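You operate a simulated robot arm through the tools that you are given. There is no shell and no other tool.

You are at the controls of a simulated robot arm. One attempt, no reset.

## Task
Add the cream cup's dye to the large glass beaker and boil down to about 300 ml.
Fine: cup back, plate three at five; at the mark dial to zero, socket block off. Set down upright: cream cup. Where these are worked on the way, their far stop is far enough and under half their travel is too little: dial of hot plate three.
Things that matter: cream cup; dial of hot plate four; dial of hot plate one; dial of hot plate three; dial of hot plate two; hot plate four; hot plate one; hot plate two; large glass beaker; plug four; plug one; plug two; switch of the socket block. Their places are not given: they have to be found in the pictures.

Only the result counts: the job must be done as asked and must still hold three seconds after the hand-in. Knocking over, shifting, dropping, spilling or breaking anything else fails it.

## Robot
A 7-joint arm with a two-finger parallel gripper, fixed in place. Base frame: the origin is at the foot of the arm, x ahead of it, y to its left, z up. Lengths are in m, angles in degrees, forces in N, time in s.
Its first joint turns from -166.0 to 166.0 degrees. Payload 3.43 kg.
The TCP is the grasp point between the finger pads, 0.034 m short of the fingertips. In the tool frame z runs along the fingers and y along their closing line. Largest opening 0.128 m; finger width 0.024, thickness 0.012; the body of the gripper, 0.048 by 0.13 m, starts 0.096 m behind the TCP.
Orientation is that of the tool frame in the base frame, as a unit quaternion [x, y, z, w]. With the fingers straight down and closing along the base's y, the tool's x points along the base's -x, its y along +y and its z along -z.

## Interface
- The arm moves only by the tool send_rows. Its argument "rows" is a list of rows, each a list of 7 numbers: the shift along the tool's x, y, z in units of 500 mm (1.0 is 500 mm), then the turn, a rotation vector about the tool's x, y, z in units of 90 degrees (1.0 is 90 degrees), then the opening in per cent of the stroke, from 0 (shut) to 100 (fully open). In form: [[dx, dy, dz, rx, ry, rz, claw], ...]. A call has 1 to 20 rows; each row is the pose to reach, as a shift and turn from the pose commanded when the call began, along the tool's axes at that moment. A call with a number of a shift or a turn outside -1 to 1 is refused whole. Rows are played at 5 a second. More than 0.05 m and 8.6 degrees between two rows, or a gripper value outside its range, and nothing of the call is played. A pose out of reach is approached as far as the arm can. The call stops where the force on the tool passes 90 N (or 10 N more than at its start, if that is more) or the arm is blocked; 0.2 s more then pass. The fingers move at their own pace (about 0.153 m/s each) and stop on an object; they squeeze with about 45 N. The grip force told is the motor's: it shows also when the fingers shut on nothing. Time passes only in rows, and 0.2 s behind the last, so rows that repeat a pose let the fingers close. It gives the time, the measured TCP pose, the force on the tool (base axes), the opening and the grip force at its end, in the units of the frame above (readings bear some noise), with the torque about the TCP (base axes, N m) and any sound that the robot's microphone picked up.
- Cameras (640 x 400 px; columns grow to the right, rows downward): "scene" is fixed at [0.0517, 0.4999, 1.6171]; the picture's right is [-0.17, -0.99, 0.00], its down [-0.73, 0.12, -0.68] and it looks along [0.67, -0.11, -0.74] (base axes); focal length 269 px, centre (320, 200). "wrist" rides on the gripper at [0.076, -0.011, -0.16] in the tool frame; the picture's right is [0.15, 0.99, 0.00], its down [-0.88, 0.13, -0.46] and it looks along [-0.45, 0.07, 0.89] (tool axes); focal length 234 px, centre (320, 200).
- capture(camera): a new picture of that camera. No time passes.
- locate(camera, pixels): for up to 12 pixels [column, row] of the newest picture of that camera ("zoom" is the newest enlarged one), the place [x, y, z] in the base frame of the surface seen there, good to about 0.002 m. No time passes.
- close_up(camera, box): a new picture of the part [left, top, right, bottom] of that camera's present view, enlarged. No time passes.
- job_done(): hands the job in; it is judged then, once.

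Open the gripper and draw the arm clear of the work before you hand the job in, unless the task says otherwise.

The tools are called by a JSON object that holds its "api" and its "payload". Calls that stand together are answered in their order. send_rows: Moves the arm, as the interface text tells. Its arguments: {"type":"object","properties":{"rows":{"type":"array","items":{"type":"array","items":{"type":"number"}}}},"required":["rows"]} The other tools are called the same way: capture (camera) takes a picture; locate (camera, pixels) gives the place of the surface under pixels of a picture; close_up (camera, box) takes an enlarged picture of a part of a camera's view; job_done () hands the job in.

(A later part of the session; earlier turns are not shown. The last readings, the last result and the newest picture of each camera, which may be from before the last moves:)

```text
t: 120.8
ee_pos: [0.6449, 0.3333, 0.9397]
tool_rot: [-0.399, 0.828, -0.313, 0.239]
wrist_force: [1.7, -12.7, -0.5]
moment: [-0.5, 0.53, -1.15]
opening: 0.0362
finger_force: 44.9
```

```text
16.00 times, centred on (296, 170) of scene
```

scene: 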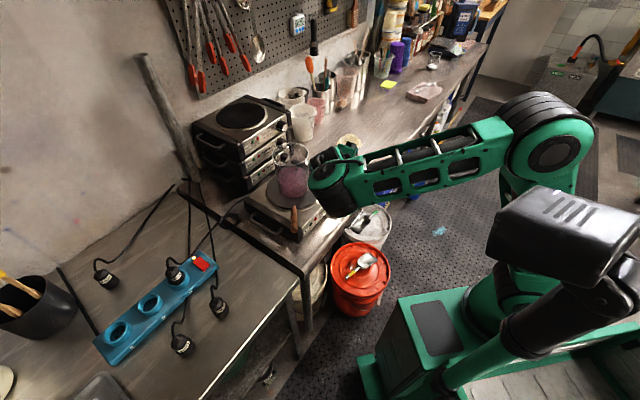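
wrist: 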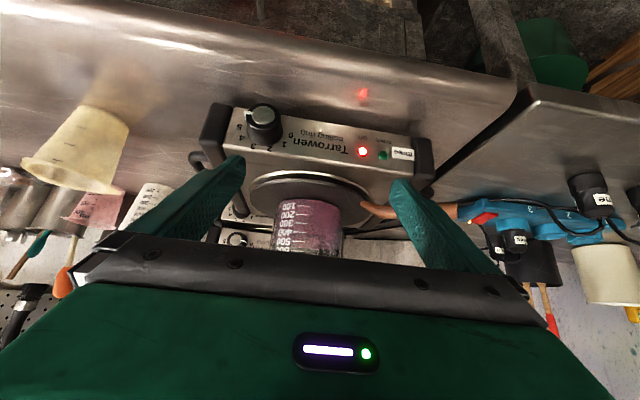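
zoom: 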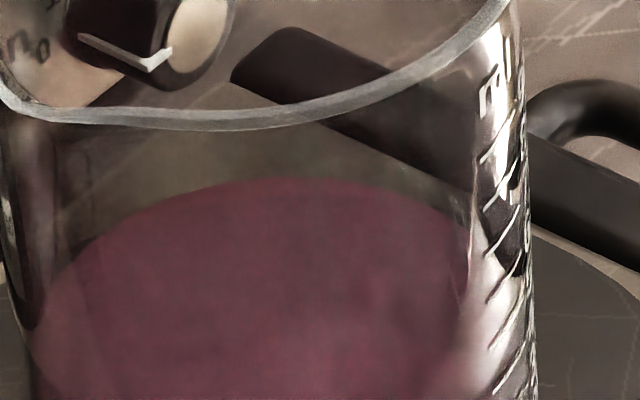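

The dial is at about 2.5; the level edge is ≈178. I release, back off and swing around −90° in one call for the last stroke.

{"api": "send_rows", "payload": {"rows": [[0, 0, 0, 0, 0, 0, 36], [0, 0, 0, 0, 0, 0, 36], [0, 0, -0.05, 0, 0, 0, 36], [0, 0, -0.1, 0, 0, 0, 36], [0, 0, -0.14, 0, 0, 0, 36], [0.0003, -0.0225, -0.1386, -0.0815, 0, 0.0173, 36], [0.0012, -0.0445, -0.1343, -0.163, 0, 0.0347, 36], [0.0027, -0.0659, -0.1272, -0.2445, 0, 0.052, 36], [0.0048, -0.086, -0.1174, -0.326, 0, 0.0693, 36], [0.0074, -0.1048, -0.1052, -0.4075, 0, 0.0867, 36], [0.0105, -0.1217, -0.0907, -0.489, 0, 0.104, 36], [0.014, -0.1365, -0.0741, -0.5705, 0, 0.1213, 36], [0.0179, -0.149, -0.0558, -0.652, 0, 0.1387, 36], [0.0221, -0.159, -0.036, -0.7335, 0, 0.156, 36], [0.0265, -0.1662, -0.0152, -0.815, 0, 0.1733, 36], [0.0311, -0.1706, 0.0064, -0.8965, 0, 0.1907, 36], [0.0358, -0.1721, 0.0284, -0.978, 0, 0.208, 36], [0.0358, -0.1721, 0.0284, -0.978, 0, 0.208, 36]]}}

{"api": "close_up", "payload": {"camera": "wrist", "box": [260, 120, 390, 210]}}

{"api": "close_up", "payload": {"camera": "scene", "box": [280, 160, 312, 180]}}

{"api": "close_up", "payload": {"camera": "scene", "box": [280, 180, 312, 200]}}

```text
t: 124.6
ee_pos: [0.6885, 0.2726, 0.987]
tool_rot: [-0.326, 0.86, 0.388, -0.061]
wrist_force: [0.7, 0.1, -0.2]
moment: [-0.01, -0.02, -0.01]
opening: 0.0462
finger_force: 0.1
```

```text
4.44 times, centred on (325, 165) of wrist
```

zoom: 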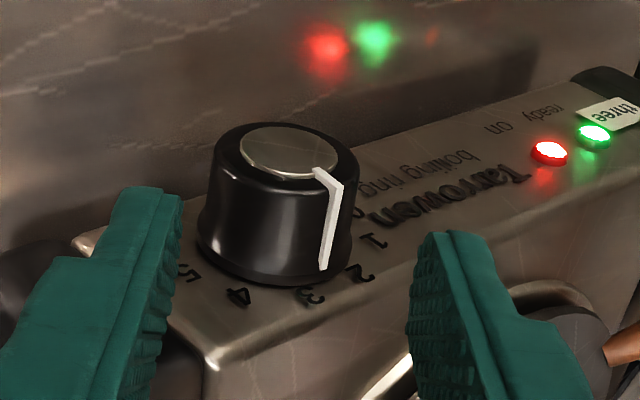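

```text
16.00 times, centred on (296, 170) of scene
```

zoom: 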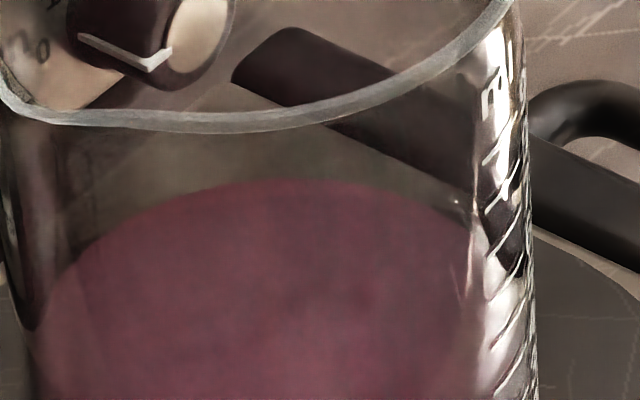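

```text
16.00 times, centred on (296, 190) of scene
```

zoom: 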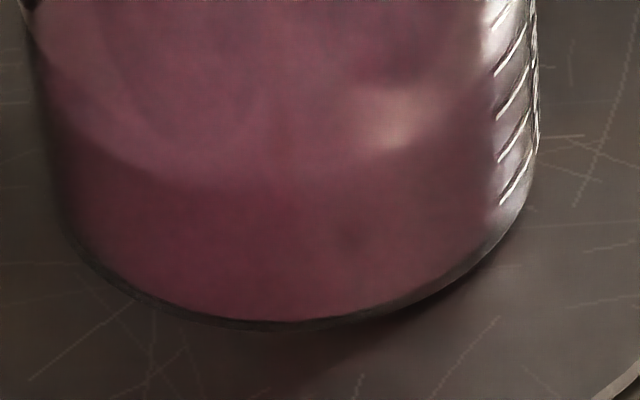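

At 2.4 the green "ready" lamp is lit, evaporation is slower now; far edge ≈180 → ≈313 ml. I go to the viewing pose to read the scale directly before the last stroke.

{"api": "send_rows", "payload": {"rows": [[-0.004, 0.03, -0.03, 0.0699, 0, -0.0149, 60], [0.0, 0.06, -0.02, 0.1397, 0, -0.0297, 100], [0.01, 0.096, 0.015, 0.2096, 0, -0.0446, 100], [0.025, 0.129, 0.045, 0.2794, 0, -0.0594, 100], [0.04, 0.161, 0.07, 0.3493, 0, -0.0743, 100], [0.057, 0.193, 0.095, 0.4191, 0, -0.0891, 100], [0.071, 0.2234, 0.115, 0.489, 0, -0.104, 100]]}}

{"api": "send_rows", "payload": {"rows": [[0, 0, 0, 0, -0.08, 0, 100], [0, 0, 0, 0, -0.16, 0, 100], [0, 0, 0, 0, -0.24, 0, 100], [0, 0, 0, 0, -0.311, 0, 100]]}}

{"api": "close_up", "payload": {"camera": "wrist", "box": [270, 190, 350, 260]}}

{"api": "close_up", "payload": {"camera": "wrist", "box": [285, 210, 325, 240]}}

{"api": "close_up", "payload": {"camera": "scene", "box": [280, 160, 312, 180]}}

```text
t: 126.2
ee_pos: [0.5825, 0.3403, 1.0205]
tool_rot: [-0.393, 0.913, 0.04, 0.098]
wrist_force: [1.4, 0.2, 0.2]
moment: [0.03, 0.06, 0.04]
opening: 0.1281
finger_force: 0.0
```

```text
t: 127.2
ee_pos: [0.5836, 0.3425, 1.0224]
tool_rot: [-0.371, 0.862, 0.136, 0.316]
wrist_force: [0.9, -0.1, -0.3]
moment: [0.0, -0.03, 0.02]
opening: 0.128
finger_force: 0.0
```

```text
5.71 times, centred on (310, 225) of wrist
```

zoom: 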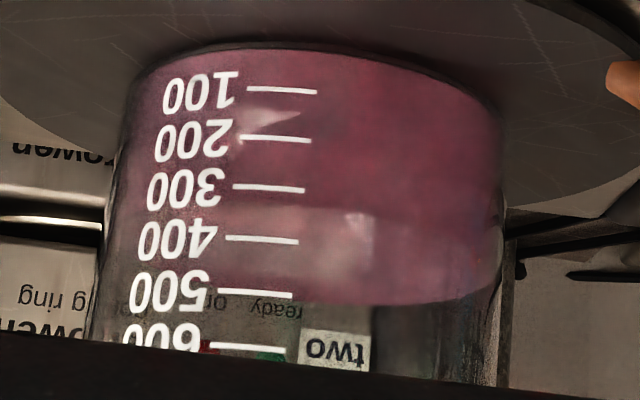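

```text
13.33 times, centred on (305, 225) of wrist
```

zoom: 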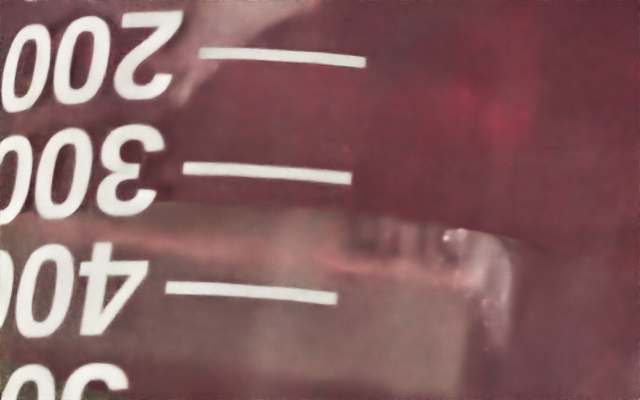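

```text
16.00 times, centred on (296, 170) of scene
```

zoom: 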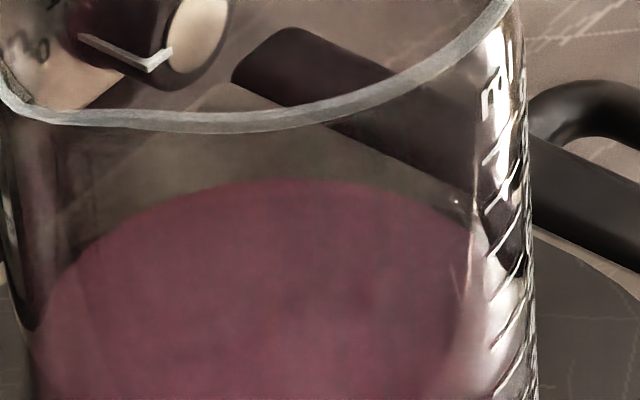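

Now the near edge is clear: row ≈207 between 300 (172) and 400 (292) → ≈325–329 ml. So more boiling is needed; I wait 4 s here at the present setting and watch.

{"api": "send_rows", "payload": {"rows": [[0, 0, 0, 0, 0, 0, 100], [0, 0, 0, 0, 0, 0, 100], [0, 0, 0, 0, 0, 0, 100], [0, 0, 0, 0, 0, 0, 100], [0, 0, 0, 0, 0, 0, 100], [0, 0, 0, 0, 0, 0, 100], [0, 0, 0, 0, 0, 0, 100], [0, 0, 0, 0, 0, 0, 100], [0, 0, 0, 0, 0, 0, 100], [0, 0, 0, 0, 0, 0, 100], [0, 0, 0, 0, 0, 0, 100], [0, 0, 0, 0, 0, 0, 100], [0, 0, 0, 0, 0, 0, 100], [0, 0, 0, 0, 0, 0, 100], [0, 0, 0, 0, 0, 0, 100], [0, 0, 0, 0, 0, 0, 100], [0, 0, 0, 0, 0, 0, 100], [0, 0, 0, 0, 0, 0, 100], [0, 0, 0, 0, 0, 0, 100], [0, 0, 0, 0, 0, 0, 100]]}}

{"api": "close_up", "payload": {"camera": "wrist", "box": [285, 210, 325, 240]}}

{"api": "capture", "payload": {"camera": "wrist"}}

```text
t: 131.4
ee_pos: [0.5832, 0.3406, 1.0213]
tool_rot: [-0.371, 0.863, 0.134, 0.315]
wrist_force: [-0.3, 0.0, 0.0]
moment: [0.03, -0.04, 0.01]
opening: 0.1279
finger_force: 0.0
```

```text
13.33 times, centred on (305, 225) of wrist
```

zoom: 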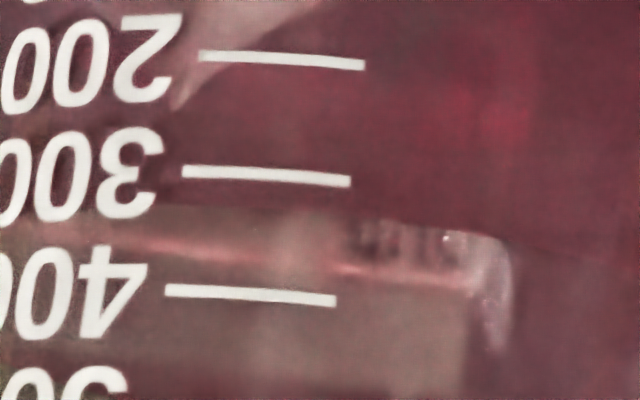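

```text
taken
```

wrist: 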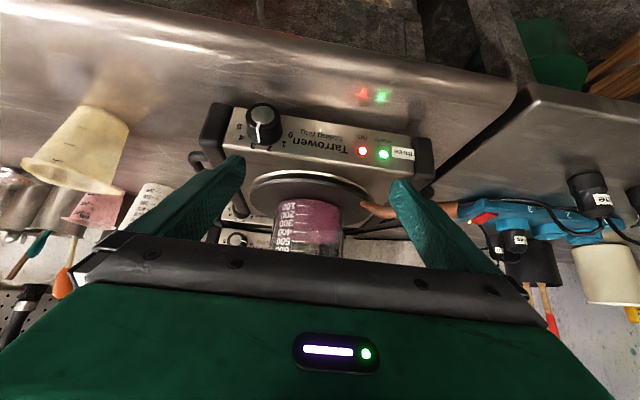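

At 2.4 (below half) boiling has stopped at ≈327 ml, both lamps lit. I must go above half again for a short time: I return to the knob at ψ=+10° to turn it up ~55°.

{"api": "send_rows", "payload": {"rows": [[0, 0, 0, 0, 0.08, 0, 70], [0, 0, 0, 0, 0.16, 0, 36], [0, 0, 0, 0, 0.24, 0, 36], [0, 0, 0, 0, 0.311, 0, 36], [0, 0, 0, 0, 0.311, 0, 36]]}}

{"api": "send_rows", "payload": {"rows": [[-0.014, -0.032, 0.004, 0.036, 0, -0.0077, 36], [-0.028, -0.064, 0.008, 0.072, 0, -0.0154, 36], [-0.041, -0.095, 0.011, 0.1087, 0, -0.0231, 36], [-0.041, -0.095, 0.011, 0.1087, 0, -0.0231, 36]]}}

{"api": "close_up", "payload": {"camera": "wrist", "box": [260, 120, 390, 210]}}

```text
t: 132.6
ee_pos: [0.5826, 0.3422, 1.0229]
tool_rot: [-0.394, 0.913, 0.04, 0.096]
wrist_force: [0.8, 0.0, 0.0]
moment: [-0.02, 0.02, 0.01]
opening: 0.0463
finger_force: 0.2
```

```text
t: 133.6
ee_pos: [0.6311, 0.3245, 1.0219]
tool_rot: [-0.4, 0.906, -0.04, 0.131]
wrist_force: [0.3, -0.9, -0.2]
moment: [-0.02, 0.0, -0.04]
opening: 0.0461
finger_force: 0.1
```

```text
4.44 times, centred on (325, 165) of wrist
```

zoom: 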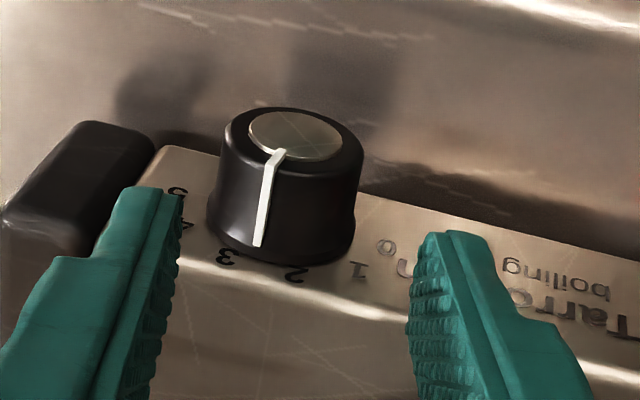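

Aligned over the knob (fin up). I advance 0.08 m and close.

{"api": "send_rows", "payload": {"rows": [[0, 0, 0.05, 0, 0, 0, 36], [0, 0, 0.095, 0, 0, 0, 36], [0, 0, 0.13, 0, 0, 0, 36], [0, 0, 0.162, 0, 0, 0, 36], [0, 0, 0.162, 0, 0, 0, 36]]}}

{"api": "close_up", "payload": {"camera": "wrist", "box": [260, 140, 390, 230]}}

```text
t: 134.8
ee_pos: [0.6525, 0.3277, 0.9427]
tool_rot: [-0.4, 0.906, -0.039, 0.131]
wrist_force: [0.4, -0.6, -0.4]
moment: [0.03, 0.0, -0.01]
opening: 0.0459
finger_force: 0.2
```

```text
4.44 times, centred on (325, 185) of wrist
```

zoom: 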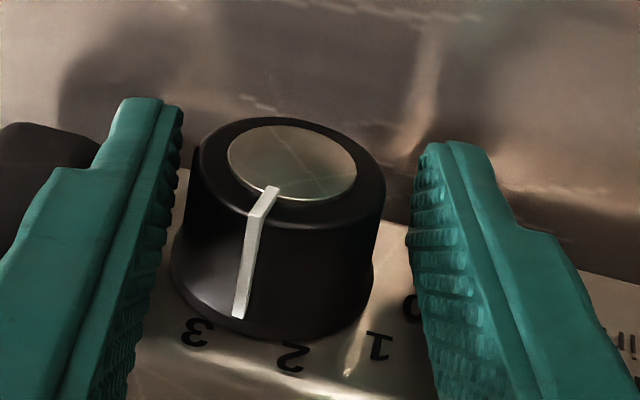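

I shift −2 mm along tool y to centre and close, then turn 25° clockwise in the same call.

{"api": "send_rows", "payload": {"rows": [[0, -0.004, 0, 0, 0, 0, 36], [0, -0.004, 0, 0, 0, 0, 26], [0, -0.004, 0, 0, 0, 0, 22], [0, -0.004, 0, 0, 0, 0, 22], [0, -0.004, 0, 0, 0, 0, 22]]}}

```text
t: 136.0
ee_pos: [0.6535, 0.3252, 0.9429]
tool_rot: [-0.4, 0.906, -0.039, 0.131]
wrist_force: [0.8, 1.3, 0.3]
moment: [0.21, -0.16, -0.75]
opening: 0.0363
finger_force: 45.0
```

Centred with almost no force. I turn 56° clockwise to bring the dial to about 4.

{"api": "send_rows", "payload": {"rows": [[0.0001, -0.0049, 0.0003, -0.0815, 0, 0.0173, 22], [0.0003, -0.0096, 0.0012, -0.163, 0, 0.0347, 22], [0.0006, -0.0142, 0.0028, -0.2445, 0, 0.052, 22], [0.001, -0.0186, 0.0049, -0.326, 0, 0.0693, 22], [0.0016, -0.0226, 0.0075, -0.4075, 0, 0.0867, 22], [0.0023, -0.0263, 0.0107, -0.489, 0, 0.104, 22], [0.003, -0.0295, 0.0142, -0.5705, 0, 0.1213, 22], [0.0034, -0.0308, 0.016, -0.6085, 0, 0.1294, 22]]}}

{"api": "close_up", "payload": {"camera": "wrist", "box": [260, 140, 390, 230]}}

{"api": "close_up", "payload": {"camera": "scene", "box": [280, 160, 312, 180]}}

{"api": "close_up", "payload": {"camera": "scene", "box": [280, 180, 312, 200]}}

```text
t: 137.8
ee_pos: [0.666, 0.3129, 0.9386]
tool_rot: [-0.325, 0.857, 0.395, -0.064]
wrist_force: [7.8, 9.2, 3.6]
moment: [0.35, -0.22, -0.83]
opening: 0.0361
finger_force: 44.8
```

```text
4.44 times, centred on (325, 185) of wrist
```

zoom: 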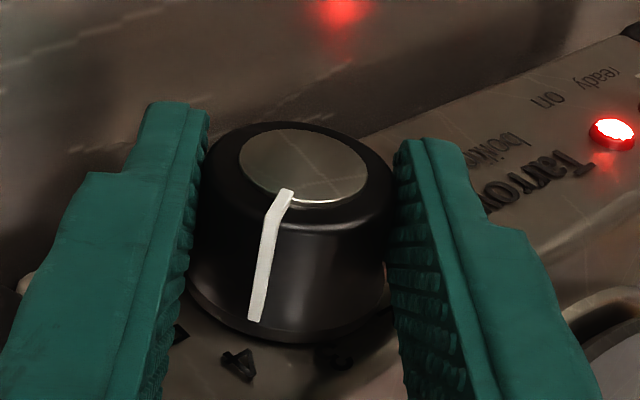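

```text
16.00 times, centred on (296, 170) of scene
```

zoom: 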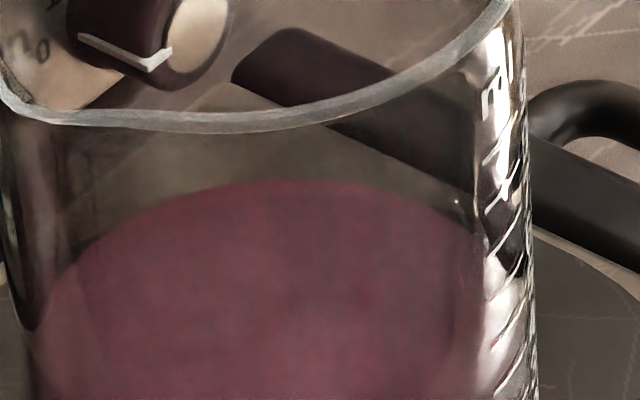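

```text
16.00 times, centred on (296, 190) of scene
```

zoom: 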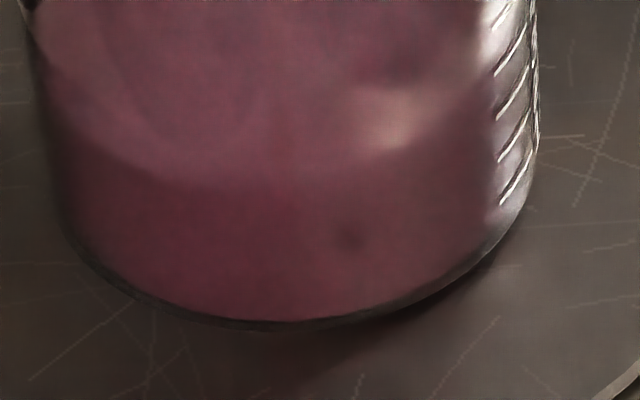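

Dial ≈4, heating again (red only). 327 ml ↔ far-edge row 180; 300–305 ml ↔ row ≈190–192. I relieve the 12 N pull along the axis by 1.5 mm and wait 4 s.

{"api": "send_rows", "payload": {"rows": [[-0.003, 0, 0.0006, 0, 0, 0, 22], [-0.003, 0, 0.0006, 0, 0, 0, 22], [-0.003, 0, 0.0006, 0, 0, 0, 22], [-0.003, 0, 0.0006, 0, 0, 0, 22], [-0.003, 0, 0.0006, 0, 0, 0, 22], [-0.003, 0, 0.0006, 0, 0, 0, 22], [-0.003, 0, 0.0006, 0, 0, 0, 22], [-0.003, 0, 0.0006, 0, 0, 0, 22], [-0.003, 0, 0.0006, 0, 0, 0, 22], [-0.003, 0, 0.0006, 0, 0, 0, 22], [-0.003, 0, 0.0006, 0, 0, 0, 22], [-0.003, 0, 0.0006, 0, 0, 0, 22], [-0.003, 0, 0.0006, 0, 0, 0, 22], [-0.003, 0, 0.0006, 0, 0, 0, 22], [-0.003, 0, 0.0006, 0, 0, 0, 22], [-0.003, 0, 0.0006, 0, 0, 0, 22], [-0.003, 0, 0.0006, 0, 0, 0, 22], [-0.003, 0, 0.0006, 0, 0, 0, 22], [-0.003, 0, 0.0006, 0, 0, 0, 22]]}}

{"api": "close_up", "payload": {"camera": "scene", "box": [280, 160, 312, 180]}}

```text
t: 141.8
ee_pos: [0.6667, 0.3148, 0.9378]
tool_rot: [-0.324, 0.857, 0.395, -0.064]
wrist_force: [-6.5, -11.6, -0.2]
moment: [-0.6, 0.33, -0.04]
opening: 0.036
finger_force: 44.4
```

```text
16.00 times, centred on (296, 170) of scene
```

zoom: 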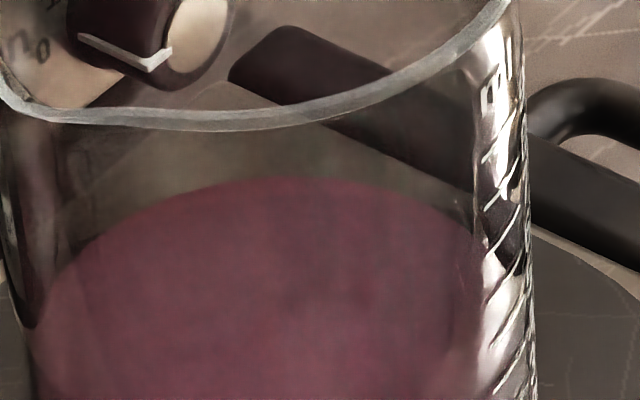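

The axial force flipped to +13 N, so I take back half of that shift, and wait again.

{"api": "send_rows", "payload": {"rows": [[0.0015, 0, -0.0003, 0, 0, 0, 22], [0.0015, 0, -0.0003, 0, 0, 0, 22], [0.0015, 0, -0.0003, 0, 0, 0, 22], [0.0015, 0, -0.0003, 0, 0, 0, 22], [0.0015, 0, -0.0003, 0, 0, 0, 22], [0.0015, 0, -0.0003, 0, 0, 0, 22], [0.0015, 0, -0.0003, 0, 0, 0, 22], [0.0015, 0, -0.0003, 0, 0, 0, 22], [0.0015, 0, -0.0003, 0, 0, 0, 22], [0.0015, 0, -0.0003, 0, 0, 0, 22], [0.0015, 0, -0.0003, 0, 0, 0, 22], [0.0015, 0, -0.0003, 0, 0, 0, 22], [0.0015, 0, -0.0003, 0, 0, 0, 22], [0.0015, 0, -0.0003, 0, 0, 0, 22], [0.0015, 0, -0.0003, 0, 0, 0, 22]]}}

{"api": "close_up", "payload": {"camera": "scene", "box": [280, 160, 312, 180]}}

{"api": "close_up", "payload": {"camera": "scene", "box": [280, 180, 312, 200]}}

```text
t: 145.0
ee_pos: [0.6673, 0.3153, 0.9372]
tool_rot: [-0.324, 0.858, 0.394, -0.064]
wrist_force: [15.5, 4.4, 1.7]
moment: [-0.09, -0.01, -0.63]
opening: 0.0361
finger_force: 44.7
```

```text
16.00 times, centred on (296, 170) of scene
```

zoom: 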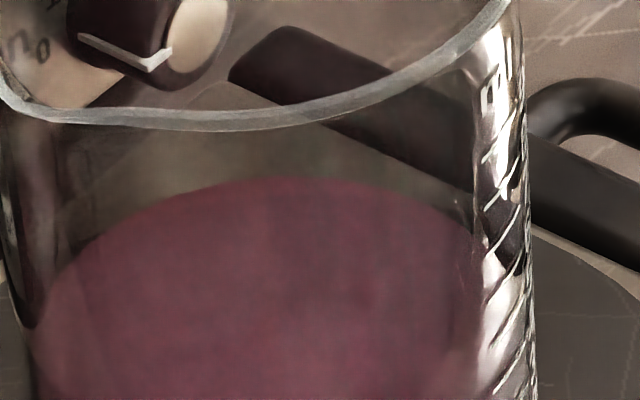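

```text
16.00 times, centred on (296, 190) of scene
```

zoom: 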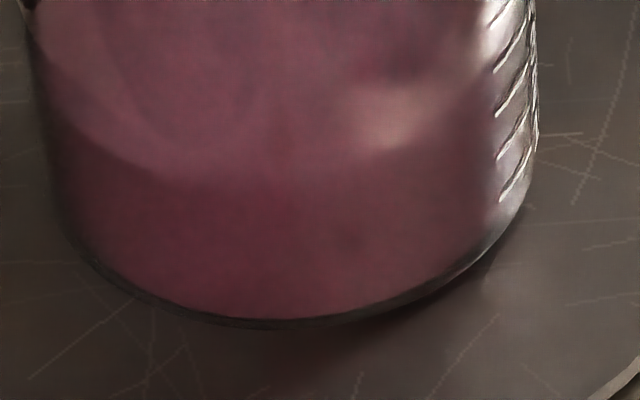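

Axial friction forces remain ±14 N, so I open the fingers around the knob without moving and wait with the dial at 4.

{"api": "send_rows", "payload": {"rows": [[0, 0, 0, 0, 0, 0, 36], [0, 0, 0, 0, 0, 0, 36], [0, 0, 0, 0, 0, 0, 36], [0, 0, 0, 0, 0, 0, 36], [0, 0, 0, 0, 0, 0, 36], [0, 0, 0, 0, 0, 0, 36], [0, 0, 0, 0, 0, 0, 36], [0, 0, 0, 0, 0, 0, 36], [0, 0, 0, 0, 0, 0, 36], [0, 0, 0, 0, 0, 0, 36], [0, 0, 0, 0, 0, 0, 36], [0, 0, 0, 0, 0, 0, 36], [0, 0, 0, 0, 0, 0, 36], [0, 0, 0, 0, 0, 0, 36], [0, 0, 0, 0, 0, 0, 36], [0, 0, 0, 0, 0, 0, 36], [0, 0, 0, 0, 0, 0, 36], [0, 0, 0, 0, 0, 0, 36], [0, 0, 0, 0, 0, 0, 36], [0, 0, 0, 0, 0, 0, 36]]}}

{"api": "close_up", "payload": {"camera": "scene", "box": [280, 160, 312, 180]}}

{"api": "close_up", "payload": {"camera": "wrist", "box": [240, 120, 400, 250]}}

```text
t: 149.2
ee_pos: [0.6664, 0.314, 0.9375]
tool_rot: [-0.325, 0.857, 0.394, -0.064]
wrist_force: [0.1, 0.9, -0.1]
moment: [-0.02, 0.0, 0.02]
opening: 0.0461
finger_force: 0.1
```

```text
16.00 times, centred on (296, 170) of scene
```

zoom: 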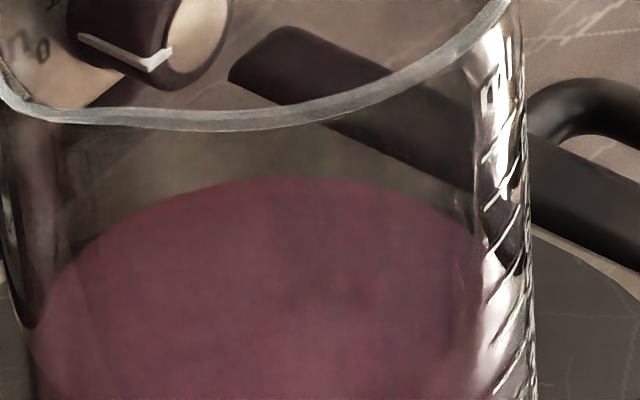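

```text
3.08 times, centred on (320, 185) of wrist
```

zoom: 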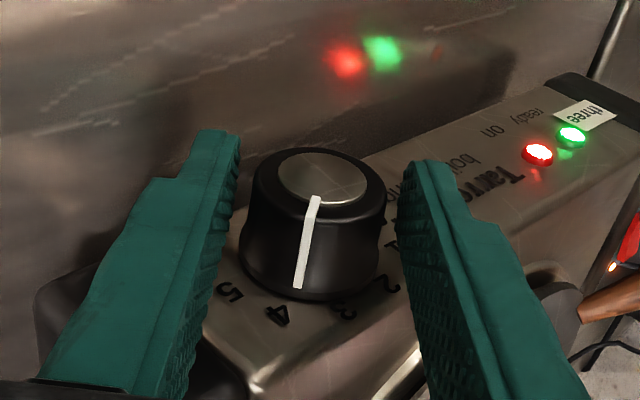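

At 3.6 the thermostat shows "ready" and the level hardly moves, so it must go to five. With the fingers open around the knob I rotate back in place to ψ≈−10° and regrip.

{"api": "send_rows", "payload": {"rows": [[0.0001, 0.0035, 0.0003, 0.0804, 0, -0.0171, 36], [0.0002, 0.007, 0.0011, 0.1608, 0, -0.0342, 36], [0.0005, 0.0113, 0.0025, 0.2412, 0, -0.0513, 36], [0.001, 0.0154, 0.0045, 0.3216, 0, -0.0684, 36], [0.0015, 0.0192, 0.0069, 0.402, 0, -0.0855, 36], [0.0015, 0.0192, 0.0069, 0.402, 0, -0.0855, 36]]}}

{"api": "close_up", "payload": {"camera": "wrist", "box": [260, 140, 390, 230]}}

```text
t: 150.6
ee_pos: [0.6607, 0.3206, 0.9423]
tool_rot: [-0.385, 0.914, 0.112, 0.066]
wrist_force: [0.6, -0.7, 0.0]
moment: [0.0, -0.01, 0.02]
opening: 0.0458
finger_force: 0.0
```

```text
4.44 times, centred on (325, 185) of wrist
```

zoom: 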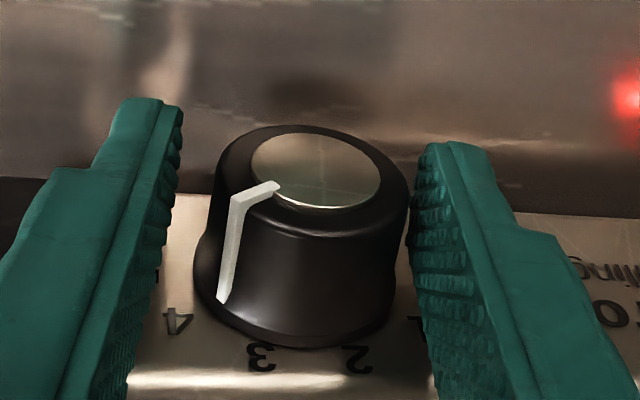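

The knob appears ≈2 mm to the right, so I shift +1.8 mm along tool y and close.

{"api": "send_rows", "payload": {"rows": [[0, 0.0036, 0, 0, 0, 0, 36], [0, 0.0036, 0, 0, 0, 0, 26], [0, 0.0036, 0, 0, 0, 0, 22], [0, 0.0036, 0, 0, 0, 0, 22]]}}

{"api": "send_rows", "payload": {"rows": [[0.0001, -0.0049, 0.0003, -0.0815, 0, 0.0173, 22], [0.0003, -0.0096, 0.0012, -0.163, 0, 0.0347, 22], [0.0006, -0.0142, 0.0028, -0.2445, 0, 0.052, 22], [0.001, -0.0186, 0.0049, -0.326, 0, 0.0693, 22], [0.0014, -0.0214, 0.0066, -0.3803, 0, 0.0809, 22]]}}

{"api": "close_up", "payload": {"camera": "wrist", "box": [240, 120, 400, 250]}}

{"api": "close_up", "payload": {"camera": "scene", "box": [280, 160, 312, 180]}}

```text
t: 151.6
ee_pos: [0.659, 0.3214, 0.9414]
tool_rot: [-0.384, 0.914, 0.112, 0.065]
wrist_force: [-1.9, 1.0, -0.2]
moment: [0.05, -0.01, -0.74]
opening: 0.0365
finger_force: 44.9
```

```text
t: 152.8
ee_pos: [0.6664, 0.315, 0.9381]
tool_rot: [-0.329, 0.862, 0.38, -0.057]
wrist_force: [-4.4, 2.5, 1.6]
moment: [0.25, -0.11, -0.43]
opening: 0.0362
finger_force: 45.1
```

```text
3.08 times, centred on (320, 185) of wrist
```

zoom: 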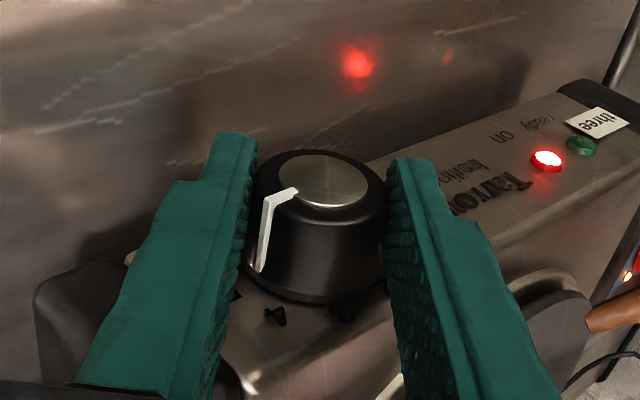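

```text
16.00 times, centred on (296, 170) of scene
```

zoom: 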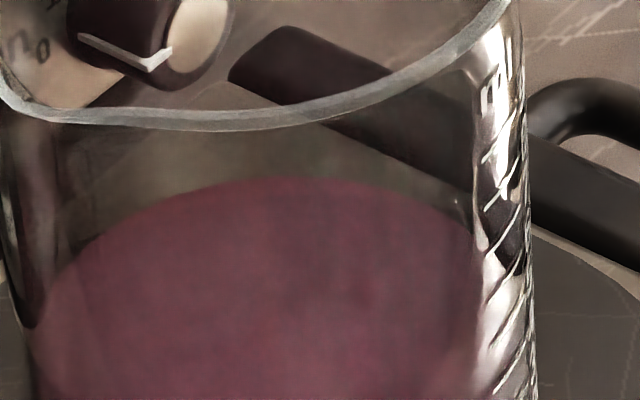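

The dial is back at 5, heating, forces small. Far edge 179 ↔ 326 ml; I plan the turn-down at row ≈187. Wait 4 s.

{"api": "send_rows", "payload": {"rows": [[0, 0, 0, 0, 0, 0, 22], [0, 0, 0, 0, 0, 0, 22], [0, 0, 0, 0, 0, 0, 22], [0, 0, 0, 0, 0, 0, 22], [0, 0, 0, 0, 0, 0, 22], [0, 0, 0, 0, 0, 0, 22], [0, 0, 0, 0, 0, 0, 22], [0, 0, 0, 0, 0, 0, 22], [0, 0, 0, 0, 0, 0, 22], [0, 0, 0, 0, 0, 0, 22], [0, 0, 0, 0, 0, 0, 22], [0, 0, 0, 0, 0, 0, 22], [0, 0, 0, 0, 0, 0, 22], [0, 0, 0, 0, 0, 0, 22], [0, 0, 0, 0, 0, 0, 22], [0, 0, 0, 0, 0, 0, 22], [0, 0, 0, 0, 0, 0, 22], [0, 0, 0, 0, 0, 0, 22], [0, 0, 0, 0, 0, 0, 22], [0, 0, 0, 0, 0, 0, 22]]}}

{"api": "close_up", "payload": {"camera": "scene", "box": [280, 160, 312, 180]}}

```text
t: 157.0
ee_pos: [0.6653, 0.3151, 0.9372]
tool_rot: [-0.329, 0.863, 0.38, -0.057]
wrist_force: [-4.2, 4.5, 6.2]
moment: [-0.13, 0.39, -0.35]
opening: 0.0363
finger_force: 44.9
```

```text
16.00 times, centred on (296, 170) of scene
```

zoom: 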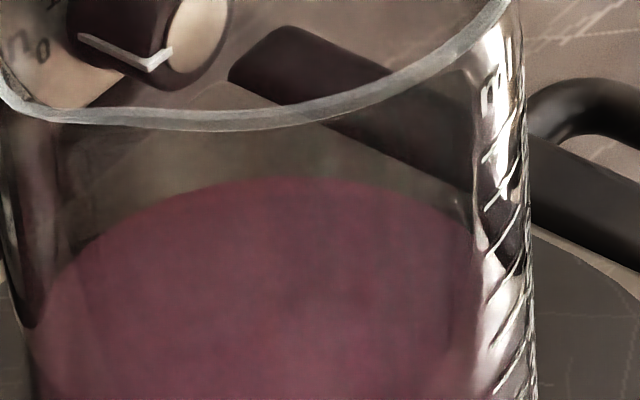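

Still ≈179 while the plate warms up. I wait another 4 s and check.

{"api": "send_rows", "payload": {"rows": [[0, 0, 0, 0, 0, 0, 22], [0, 0, 0, 0, 0, 0, 22], [0, 0, 0, 0, 0, 0, 22], [0, 0, 0, 0, 0, 0, 22], [0, 0, 0, 0, 0, 0, 22], [0, 0, 0, 0, 0, 0, 22], [0, 0, 0, 0, 0, 0, 22], [0, 0, 0, 0, 0, 0, 22], [0, 0, 0, 0, 0, 0, 22], [0, 0, 0, 0, 0, 0, 22], [0, 0, 0, 0, 0, 0, 22], [0, 0, 0, 0, 0, 0, 22], [0, 0, 0, 0, 0, 0, 22], [0, 0, 0, 0, 0, 0, 22], [0, 0, 0, 0, 0, 0, 22], [0, 0, 0, 0, 0, 0, 22], [0, 0, 0, 0, 0, 0, 22], [0, 0, 0, 0, 0, 0, 22], [0, 0, 0, 0, 0, 0, 22], [0, 0, 0, 0, 0, 0, 22]]}}

{"api": "close_up", "payload": {"camera": "scene", "box": [280, 160, 312, 180]}}

```text
t: 161.2
ee_pos: [0.6661, 0.3152, 0.9373]
tool_rot: [-0.329, 0.863, 0.38, -0.057]
wrist_force: [-3.9, 5.0, 6.5]
moment: [-0.11, 0.37, -0.38]
opening: 0.0366
finger_force: 45.2
```

```text
16.00 times, centred on (296, 170) of scene
```

zoom: 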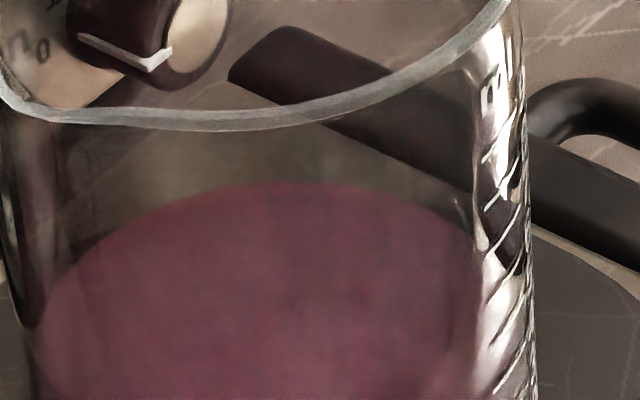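

Boiling again: far edge ≈183 (≈317 ml), about 1.2 rows/s. I wait 2.4 s more.

{"api": "send_rows", "payload": {"rows": [[0, 0, 0, 0, 0, 0, 22], [0, 0, 0, 0, 0, 0, 22], [0, 0, 0, 0, 0, 0, 22], [0, 0, 0, 0, 0, 0, 22], [0, 0, 0, 0, 0, 0, 22], [0, 0, 0, 0, 0, 0, 22], [0, 0, 0, 0, 0, 0, 22], [0, 0, 0, 0, 0, 0, 22], [0, 0, 0, 0, 0, 0, 22], [0, 0, 0, 0, 0, 0, 22], [0, 0, 0, 0, 0, 0, 22]]}}

{"api": "close_up", "payload": {"camera": "scene", "box": [280, 160, 312, 180]}}

{"api": "close_up", "payload": {"camera": "scene", "box": [280, 180, 312, 200]}}

```text
t: 163.6
ee_pos: [0.6662, 0.316, 0.9378]
tool_rot: [-0.329, 0.862, 0.38, -0.057]
wrist_force: [-3.6, 4.2, 6.4]
moment: [-0.16, 0.34, -0.42]
opening: 0.0363
finger_force: 45.5
```

```text
16.00 times, centred on (296, 170) of scene
```

zoom: 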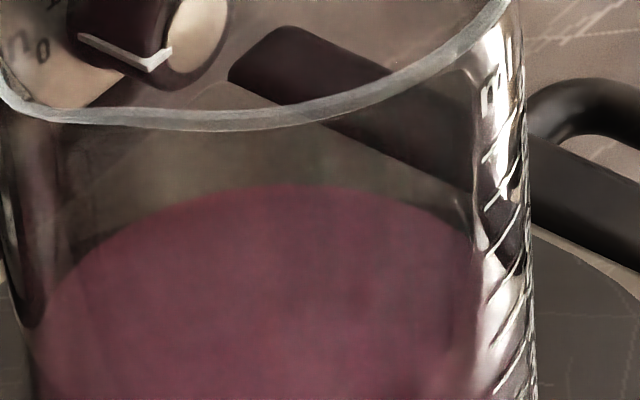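

```text
16.00 times, centred on (296, 190) of scene
```

zoom: 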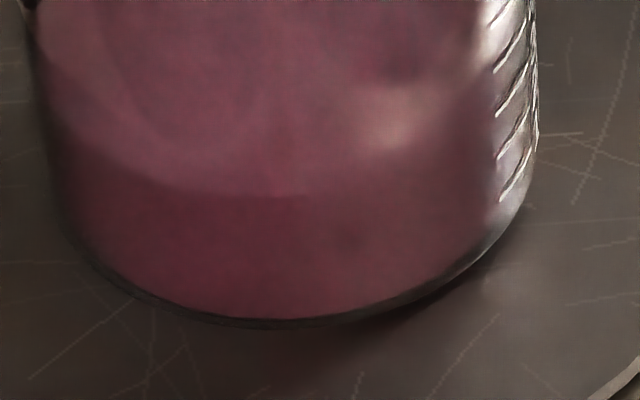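

Far edge ≈186 (≈311 ml), near edge ≈194. I begin the turn-down now: 30° counter-clockwise, then check forces.

{"api": "send_rows", "payload": {"rows": [[0, 0, 0, 0, 0, 0, 22], [0.0001, 0.005, 0.0003, 0.0815, 0, -0.0173, 22], [0.0003, 0.0099, 0.0013, 0.163, 0, -0.0347, 22], [0.0006, 0.0146, 0.0028, 0.2445, 0, -0.052, 22], [0.0011, 0.0191, 0.005, 0.326, 0, -0.0693, 22]]}}

```text
t: 164.8
ee_pos: [0.6611, 0.3211, 0.9412]
tool_rot: [-0.378, 0.912, 0.151, 0.049]
wrist_force: [-4.4, -5.5, 11.4]
moment: [-0.31, 0.33, -0.69]
opening: 0.0364
finger_force: 44.8
```

Only 11 N upward; I correct 1.5 mm up and continue 37.5°.

{"api": "send_rows", "payload": {"rows": [[0.0001, 0.0057, -0.0025, 0.0815, 0, -0.0173, 22], [0.0003, 0.0106, -0.0015, 0.163, 0, -0.0347, 22], [0.0006, 0.0153, 0.0, 0.2445, 0, -0.052, 22], [0.0011, 0.0198, 0.0022, 0.326, 0, -0.0693, 22], [0.0016, 0.0239, 0.0049, 0.4075, 0, -0.0867, 22]]}}

{"api": "close_up", "payload": {"camera": "scene", "box": [280, 160, 312, 180]}}

{"api": "close_up", "payload": {"camera": "wrist", "box": [260, 140, 390, 230]}}

```text
t: 166.0
ee_pos: [0.6503, 0.3304, 0.941]
tool_rot: [-0.404, 0.886, -0.147, 0.174]
wrist_force: [1.7, -7.2, 0.3]
moment: [-0.74, 0.71, -0.84]
opening: 0.0363
finger_force: 44.9
```

```text
16.00 times, centred on (296, 170) of scene
```

zoom: 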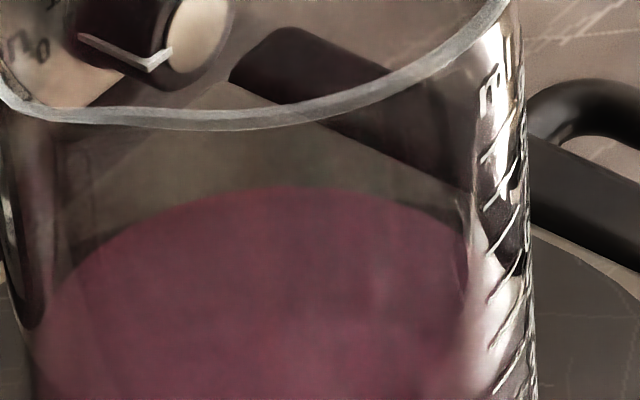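

```text
4.44 times, centred on (325, 185) of wrist
```

zoom: 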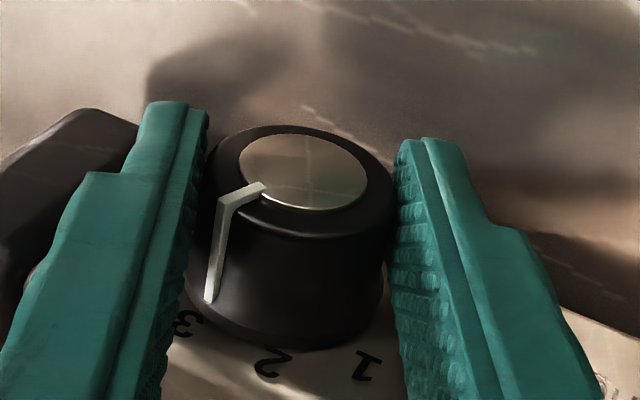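

Far edge 188 (≈306 ml), dial ≈3. I continue 30° more.

{"api": "send_rows", "payload": {"rows": [[0.0001, 0.005, 0.0003, 0.0815, 0, -0.0173, 22], [0.0003, 0.0099, 0.0013, 0.163, 0, -0.0347, 22], [0.0006, 0.0146, 0.0028, 0.2445, 0, -0.052, 22], [0.0011, 0.0191, 0.005, 0.326, 0, -0.0693, 22]]}}

{"api": "close_up", "payload": {"camera": "scene", "box": [280, 160, 312, 180]}}

{"api": "close_up", "payload": {"camera": "wrist", "box": [260, 140, 390, 230]}}

```text
t: 167.0
ee_pos: [0.6455, 0.3335, 0.9367]
tool_rot: [-0.394, 0.797, -0.375, 0.263]
wrist_force: [1.4, -11.6, -0.6]
moment: [-0.32, 0.42, -1.2]
opening: 0.0362
finger_force: 45.2
```

```text
16.00 times, centred on (296, 170) of scene
```

zoom: 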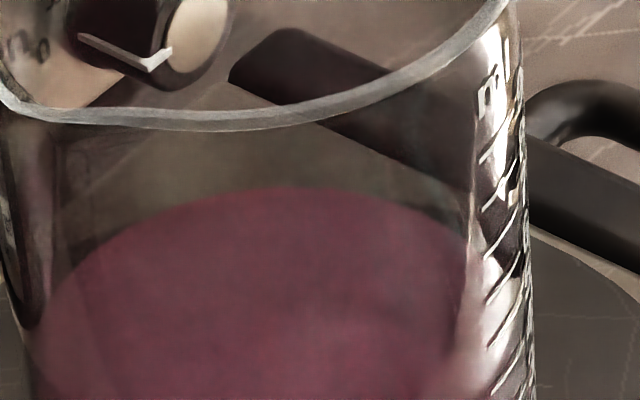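

```text
4.44 times, centred on (325, 185) of wrist
```

zoom: 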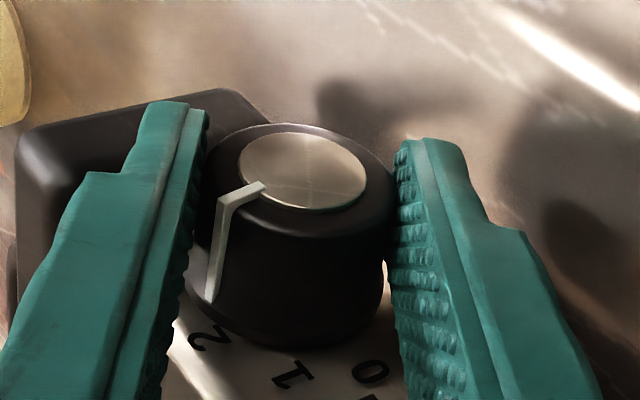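

Dial ≈2.2, level edge ≈188. I open slightly and swing back −90° in place around the knob for the final stroke.

{"api": "send_rows", "payload": {"rows": [[0, 0, 0, 0, 0, 0, 38], [0, 0, 0, 0, 0, 0, 38], [0.0001, -0.0047, 0.0003, -0.0815, 0, 0.0173, 38], [0.0003, -0.0094, 0.0012, -0.163, 0, 0.0347, 38], [0.0006, -0.0139, 0.0027, -0.2445, 0, 0.052, 38], [0.001, -0.0181, 0.0047, -0.326, 0, 0.0693, 38], [0.0015, -0.022, 0.0073, -0.4075, 0, 0.0867, 38], [0.0022, -0.0256, 0.0104, -0.489, 0, 0.104, 38], [0.0029, -0.0287, 0.0138, -0.5705, 0, 0.1213, 38], [0.0038, -0.0313, 0.0177, -0.652, 0, 0.1387, 38], [0.0046, -0.0334, 0.0219, -0.7335, 0, 0.156, 38], [0.0056, -0.035, 0.0262, -0.815, 0, 0.1733, 38], [0.0065, -0.0359, 0.0308, -0.8965, 0, 0.1907, 38], [0.0075, -0.0362, 0.0354, -0.978, 0, 0.208, 38], [0.0075, -0.0362, 0.0354, -0.978, 0, 0.208, 38]]}}

{"api": "close_up", "payload": {"camera": "wrist", "box": [260, 140, 390, 230]}}

{"api": "close_up", "payload": {"camera": "scene", "box": [280, 160, 312, 180]}}

```text
t: 170.2
ee_pos: [0.6642, 0.317, 0.9397]
tool_rot: [-0.343, 0.881, 0.326, -0.031]
wrist_force: [0.0, 0.4, 0.0]
moment: [0.01, -0.02, 0.0]
opening: 0.0488
finger_force: 0.1
```

```text
4.44 times, centred on (325, 185) of wrist
```

zoom: 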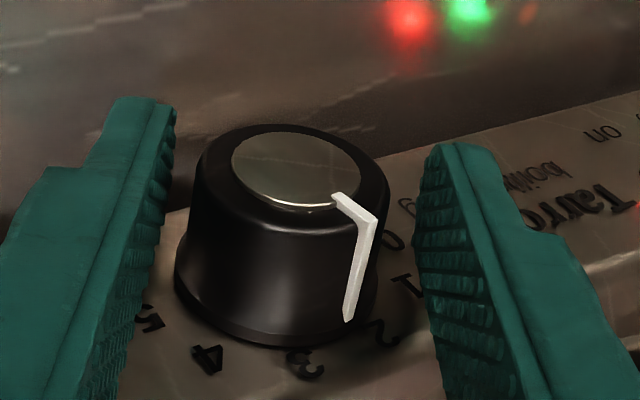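

```text
16.00 times, centred on (296, 170) of scene
```

zoom: 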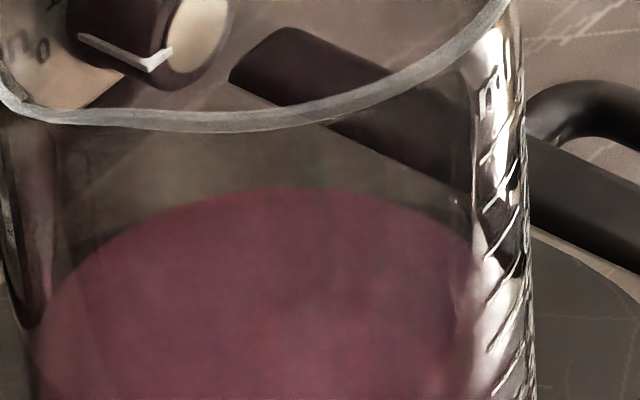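

Boiling has stopped with the dial ≈2.2 (green lamp on), far edge ≈188. Before the final stroke I verify the level at the viewing pose.

{"api": "send_rows", "payload": {"rows": [[0, 0, -0.05, 0, 0, 0, 38], [0, 0, -0.1, 0, 0, 0, 38], [0, 0, -0.14, 0, 0, 0, 38], [0.008, 0.03, -0.14, 0.0559, 0, -0.0119, 60], [0.016, 0.062, -0.135, 0.1118, 0, -0.0238, 100], [0.026, 0.094, -0.12, 0.1677, 0, -0.0357, 100], [0.036, 0.125, -0.105, 0.2235, 0, -0.0475, 100], [0.046, 0.156, -0.09, 0.2794, 0, -0.0594, 100], [0.056, 0.187, -0.073, 0.3353, 0, -0.0713, 100], [0.066, 0.218, -0.057, 0.3912, 0, -0.0832, 100]]}}

{"api": "send_rows", "payload": {"rows": [[0, 0, 0, 0, -0.08, 0, 100], [0, 0, 0, 0, -0.16, 0, 100], [0, 0, 0, 0, -0.24, 0, 100], [0, 0, 0, 0, -0.311, 0, 100], [0, 0, 0, 0, -0.311, 0, 100]]}}

{"api": "close_up", "payload": {"camera": "wrist", "box": [285, 210, 325, 240]}}

{"api": "close_up", "payload": {"camera": "wrist", "box": [210, 90, 430, 250]}}

```text
t: 172.4
ee_pos: [0.5829, 0.3425, 1.022]
tool_rot: [-0.393, 0.913, 0.045, 0.095]
wrist_force: [1.2, -0.2, 0.1]
moment: [0.01, 0.02, 0.01]
opening: 0.128
finger_force: 0.0
```

```text
t: 173.6
ee_pos: [0.5822, 0.3411, 1.0218]
tool_rot: [-0.37, 0.863, 0.139, 0.313]
wrist_force: [-0.4, -0.2, 0.3]
moment: [0.01, 0.03, -0.01]
opening: 0.1282
finger_force: 0.0
```

```text
13.33 times, centred on (305, 225) of wrist
```

zoom: 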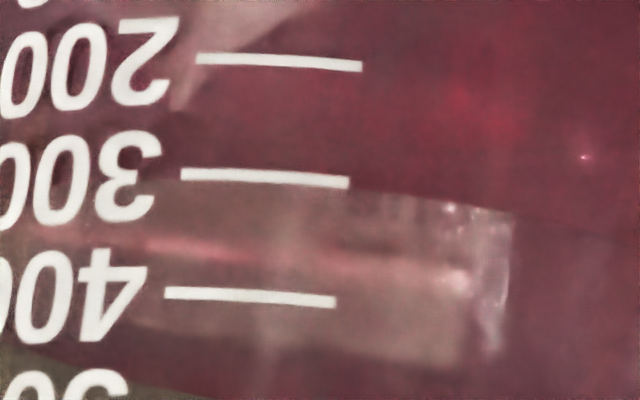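

```text
2.50 times, centred on (320, 170) of wrist
```

zoom: 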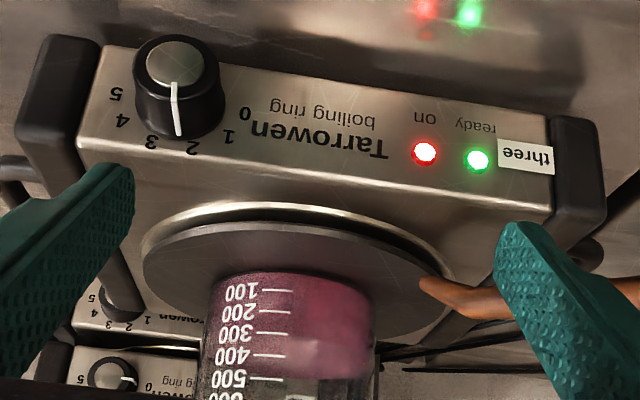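

The near edge now lies right at the 300 mark (row ≈185 vs mark 179; ≈302–305 ml before parallax), dial ≈2.4, boiling stopped. I go back to the knob at ψ=−45° for the final stroke to zero.

{"api": "send_rows", "payload": {"rows": [[0, 0, 0, 0, 0.08, 0, 70], [0, 0, 0, 0, 0.16, 0, 38], [0, 0, 0, 0, 0.24, 0, 38], [0, 0, 0, 0, 0.311, 0, 38]]}}

{"api": "send_rows", "payload": {"rows": [[-0.004, -0.04, 0.0, -0.0699, 0, 0.0149, 38], [-0.008, -0.08, 0.0, -0.1397, 0, 0.0297, 38], [-0.013, -0.125, 0.008, -0.2096, 0, 0.0446, 38], [-0.018, -0.165, 0.018, -0.2794, 0, 0.0594, 38], [-0.023, -0.205, 0.035, -0.3493, 0, 0.0743, 38], [-0.028, -0.235, 0.06, -0.4191, 0, 0.0891, 38], [-0.031, -0.253, 0.079, -0.489, 0, 0.104, 38], [-0.031, -0.253, 0.079, -0.489, 0, 0.104, 38]]}}

{"api": "close_up", "payload": {"camera": "wrist", "box": [260, 120, 390, 210]}}

```text
t: 174.6
ee_pos: [0.5824, 0.3411, 1.0227]
tool_rot: [-0.393, 0.914, 0.044, 0.095]
wrist_force: [-0.5, -0.3, 0.6]
moment: [0.04, 0.01, 0.01]
opening: 0.0484
finger_force: 0.0
```

```text
t: 176.4
ee_pos: [0.6899, 0.2718, 0.9862]
tool_rot: [-0.326, 0.858, 0.392, -0.062]
wrist_force: [0.4, -0.6, -0.6]
moment: [0.0, -0.03, 0.01]
opening: 0.0484
finger_force: 0.1
```

```text
4.44 times, centred on (325, 165) of wrist
```

zoom: 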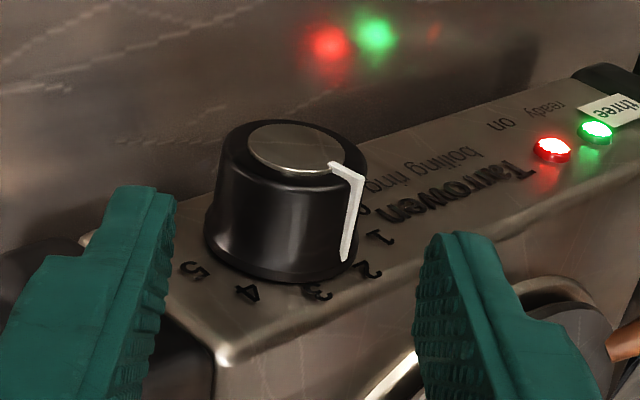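

I advance 0.07 m onto the knob.

{"api": "send_rows", "payload": {"rows": [[0, 0, 0.03, 0, 0, 0, 38], [0, 0, 0.06, 0, 0, 0, 38], [0, 0, 0.09, 0, 0, 0, 38], [0, 0, 0.115, 0, 0, 0, 38], [0, 0, 0.14, 0, 0, 0, 38], [0, 0, 0.14, 0, 0, 0, 38]]}}

{"api": "close_up", "payload": {"camera": "wrist", "box": [260, 140, 390, 230]}}

```text
t: 177.8
ee_pos: [0.6657, 0.3158, 0.9381]
tool_rot: [-0.326, 0.858, 0.392, -0.063]
wrist_force: [-0.1, 0.0, -0.1]
moment: [0.0, 0.0, 0.02]
opening: 0.0487
finger_force: 0.0
```

```text
4.44 times, centred on (325, 185) of wrist
```

zoom: 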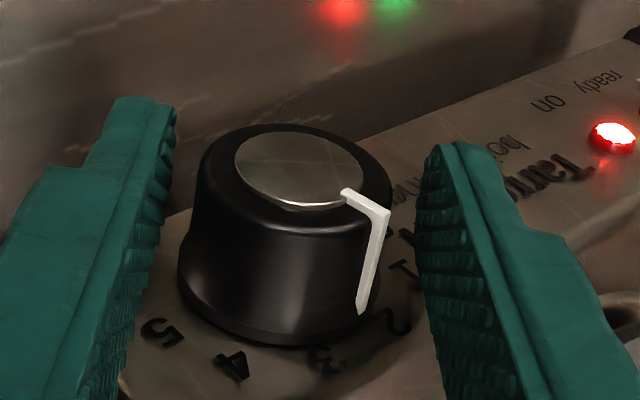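

Well centred (knob centre col 292); small shift −1.2 mm, close, then turn 30° counter-clockwise.

{"api": "send_rows", "payload": {"rows": [[0, -0.0024, 0, 0, 0, 0, 38], [0, -0.0024, 0, 0, 0, 0, 28], [0, -0.0024, 0, 0, 0, 0, 22], [0, -0.0024, 0, 0, 0, 0, 22]]}}

{"api": "send_rows", "payload": {"rows": [[0.0001, 0.005, 0.0003, 0.0815, 0, -0.0173, 22], [0.0003, 0.0099, 0.0013, 0.163, 0, -0.0347, 22], [0.0006, 0.0146, 0.0028, 0.2445, 0, -0.052, 22], [0.0011, 0.0191, 0.005, 0.326, 0, -0.0693, 22]]}}

{"api": "close_up", "payload": {"camera": "wrist", "box": [260, 140, 390, 230]}}

```text
t: 178.8
ee_pos: [0.6658, 0.3152, 0.9374]
tool_rot: [-0.326, 0.858, 0.392, -0.063]
wrist_force: [-1.8, 4.8, 2.8]
moment: [-0.22, 0.32, -0.39]
opening: 0.0362
finger_force: 45.4
```

```text
t: 179.8
ee_pos: [0.6586, 0.3213, 0.9419]
tool_rot: [-0.377, 0.911, 0.163, 0.044]
wrist_force: [-4.1, 0.1, 17.7]
moment: [-0.33, 0.45, -0.92]
opening: 0.0358
finger_force: 44.7
```

```text
4.44 times, centred on (325, 185) of wrist
```

zoom: 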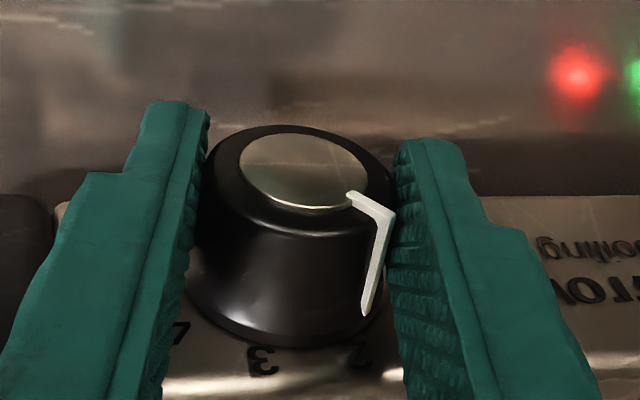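

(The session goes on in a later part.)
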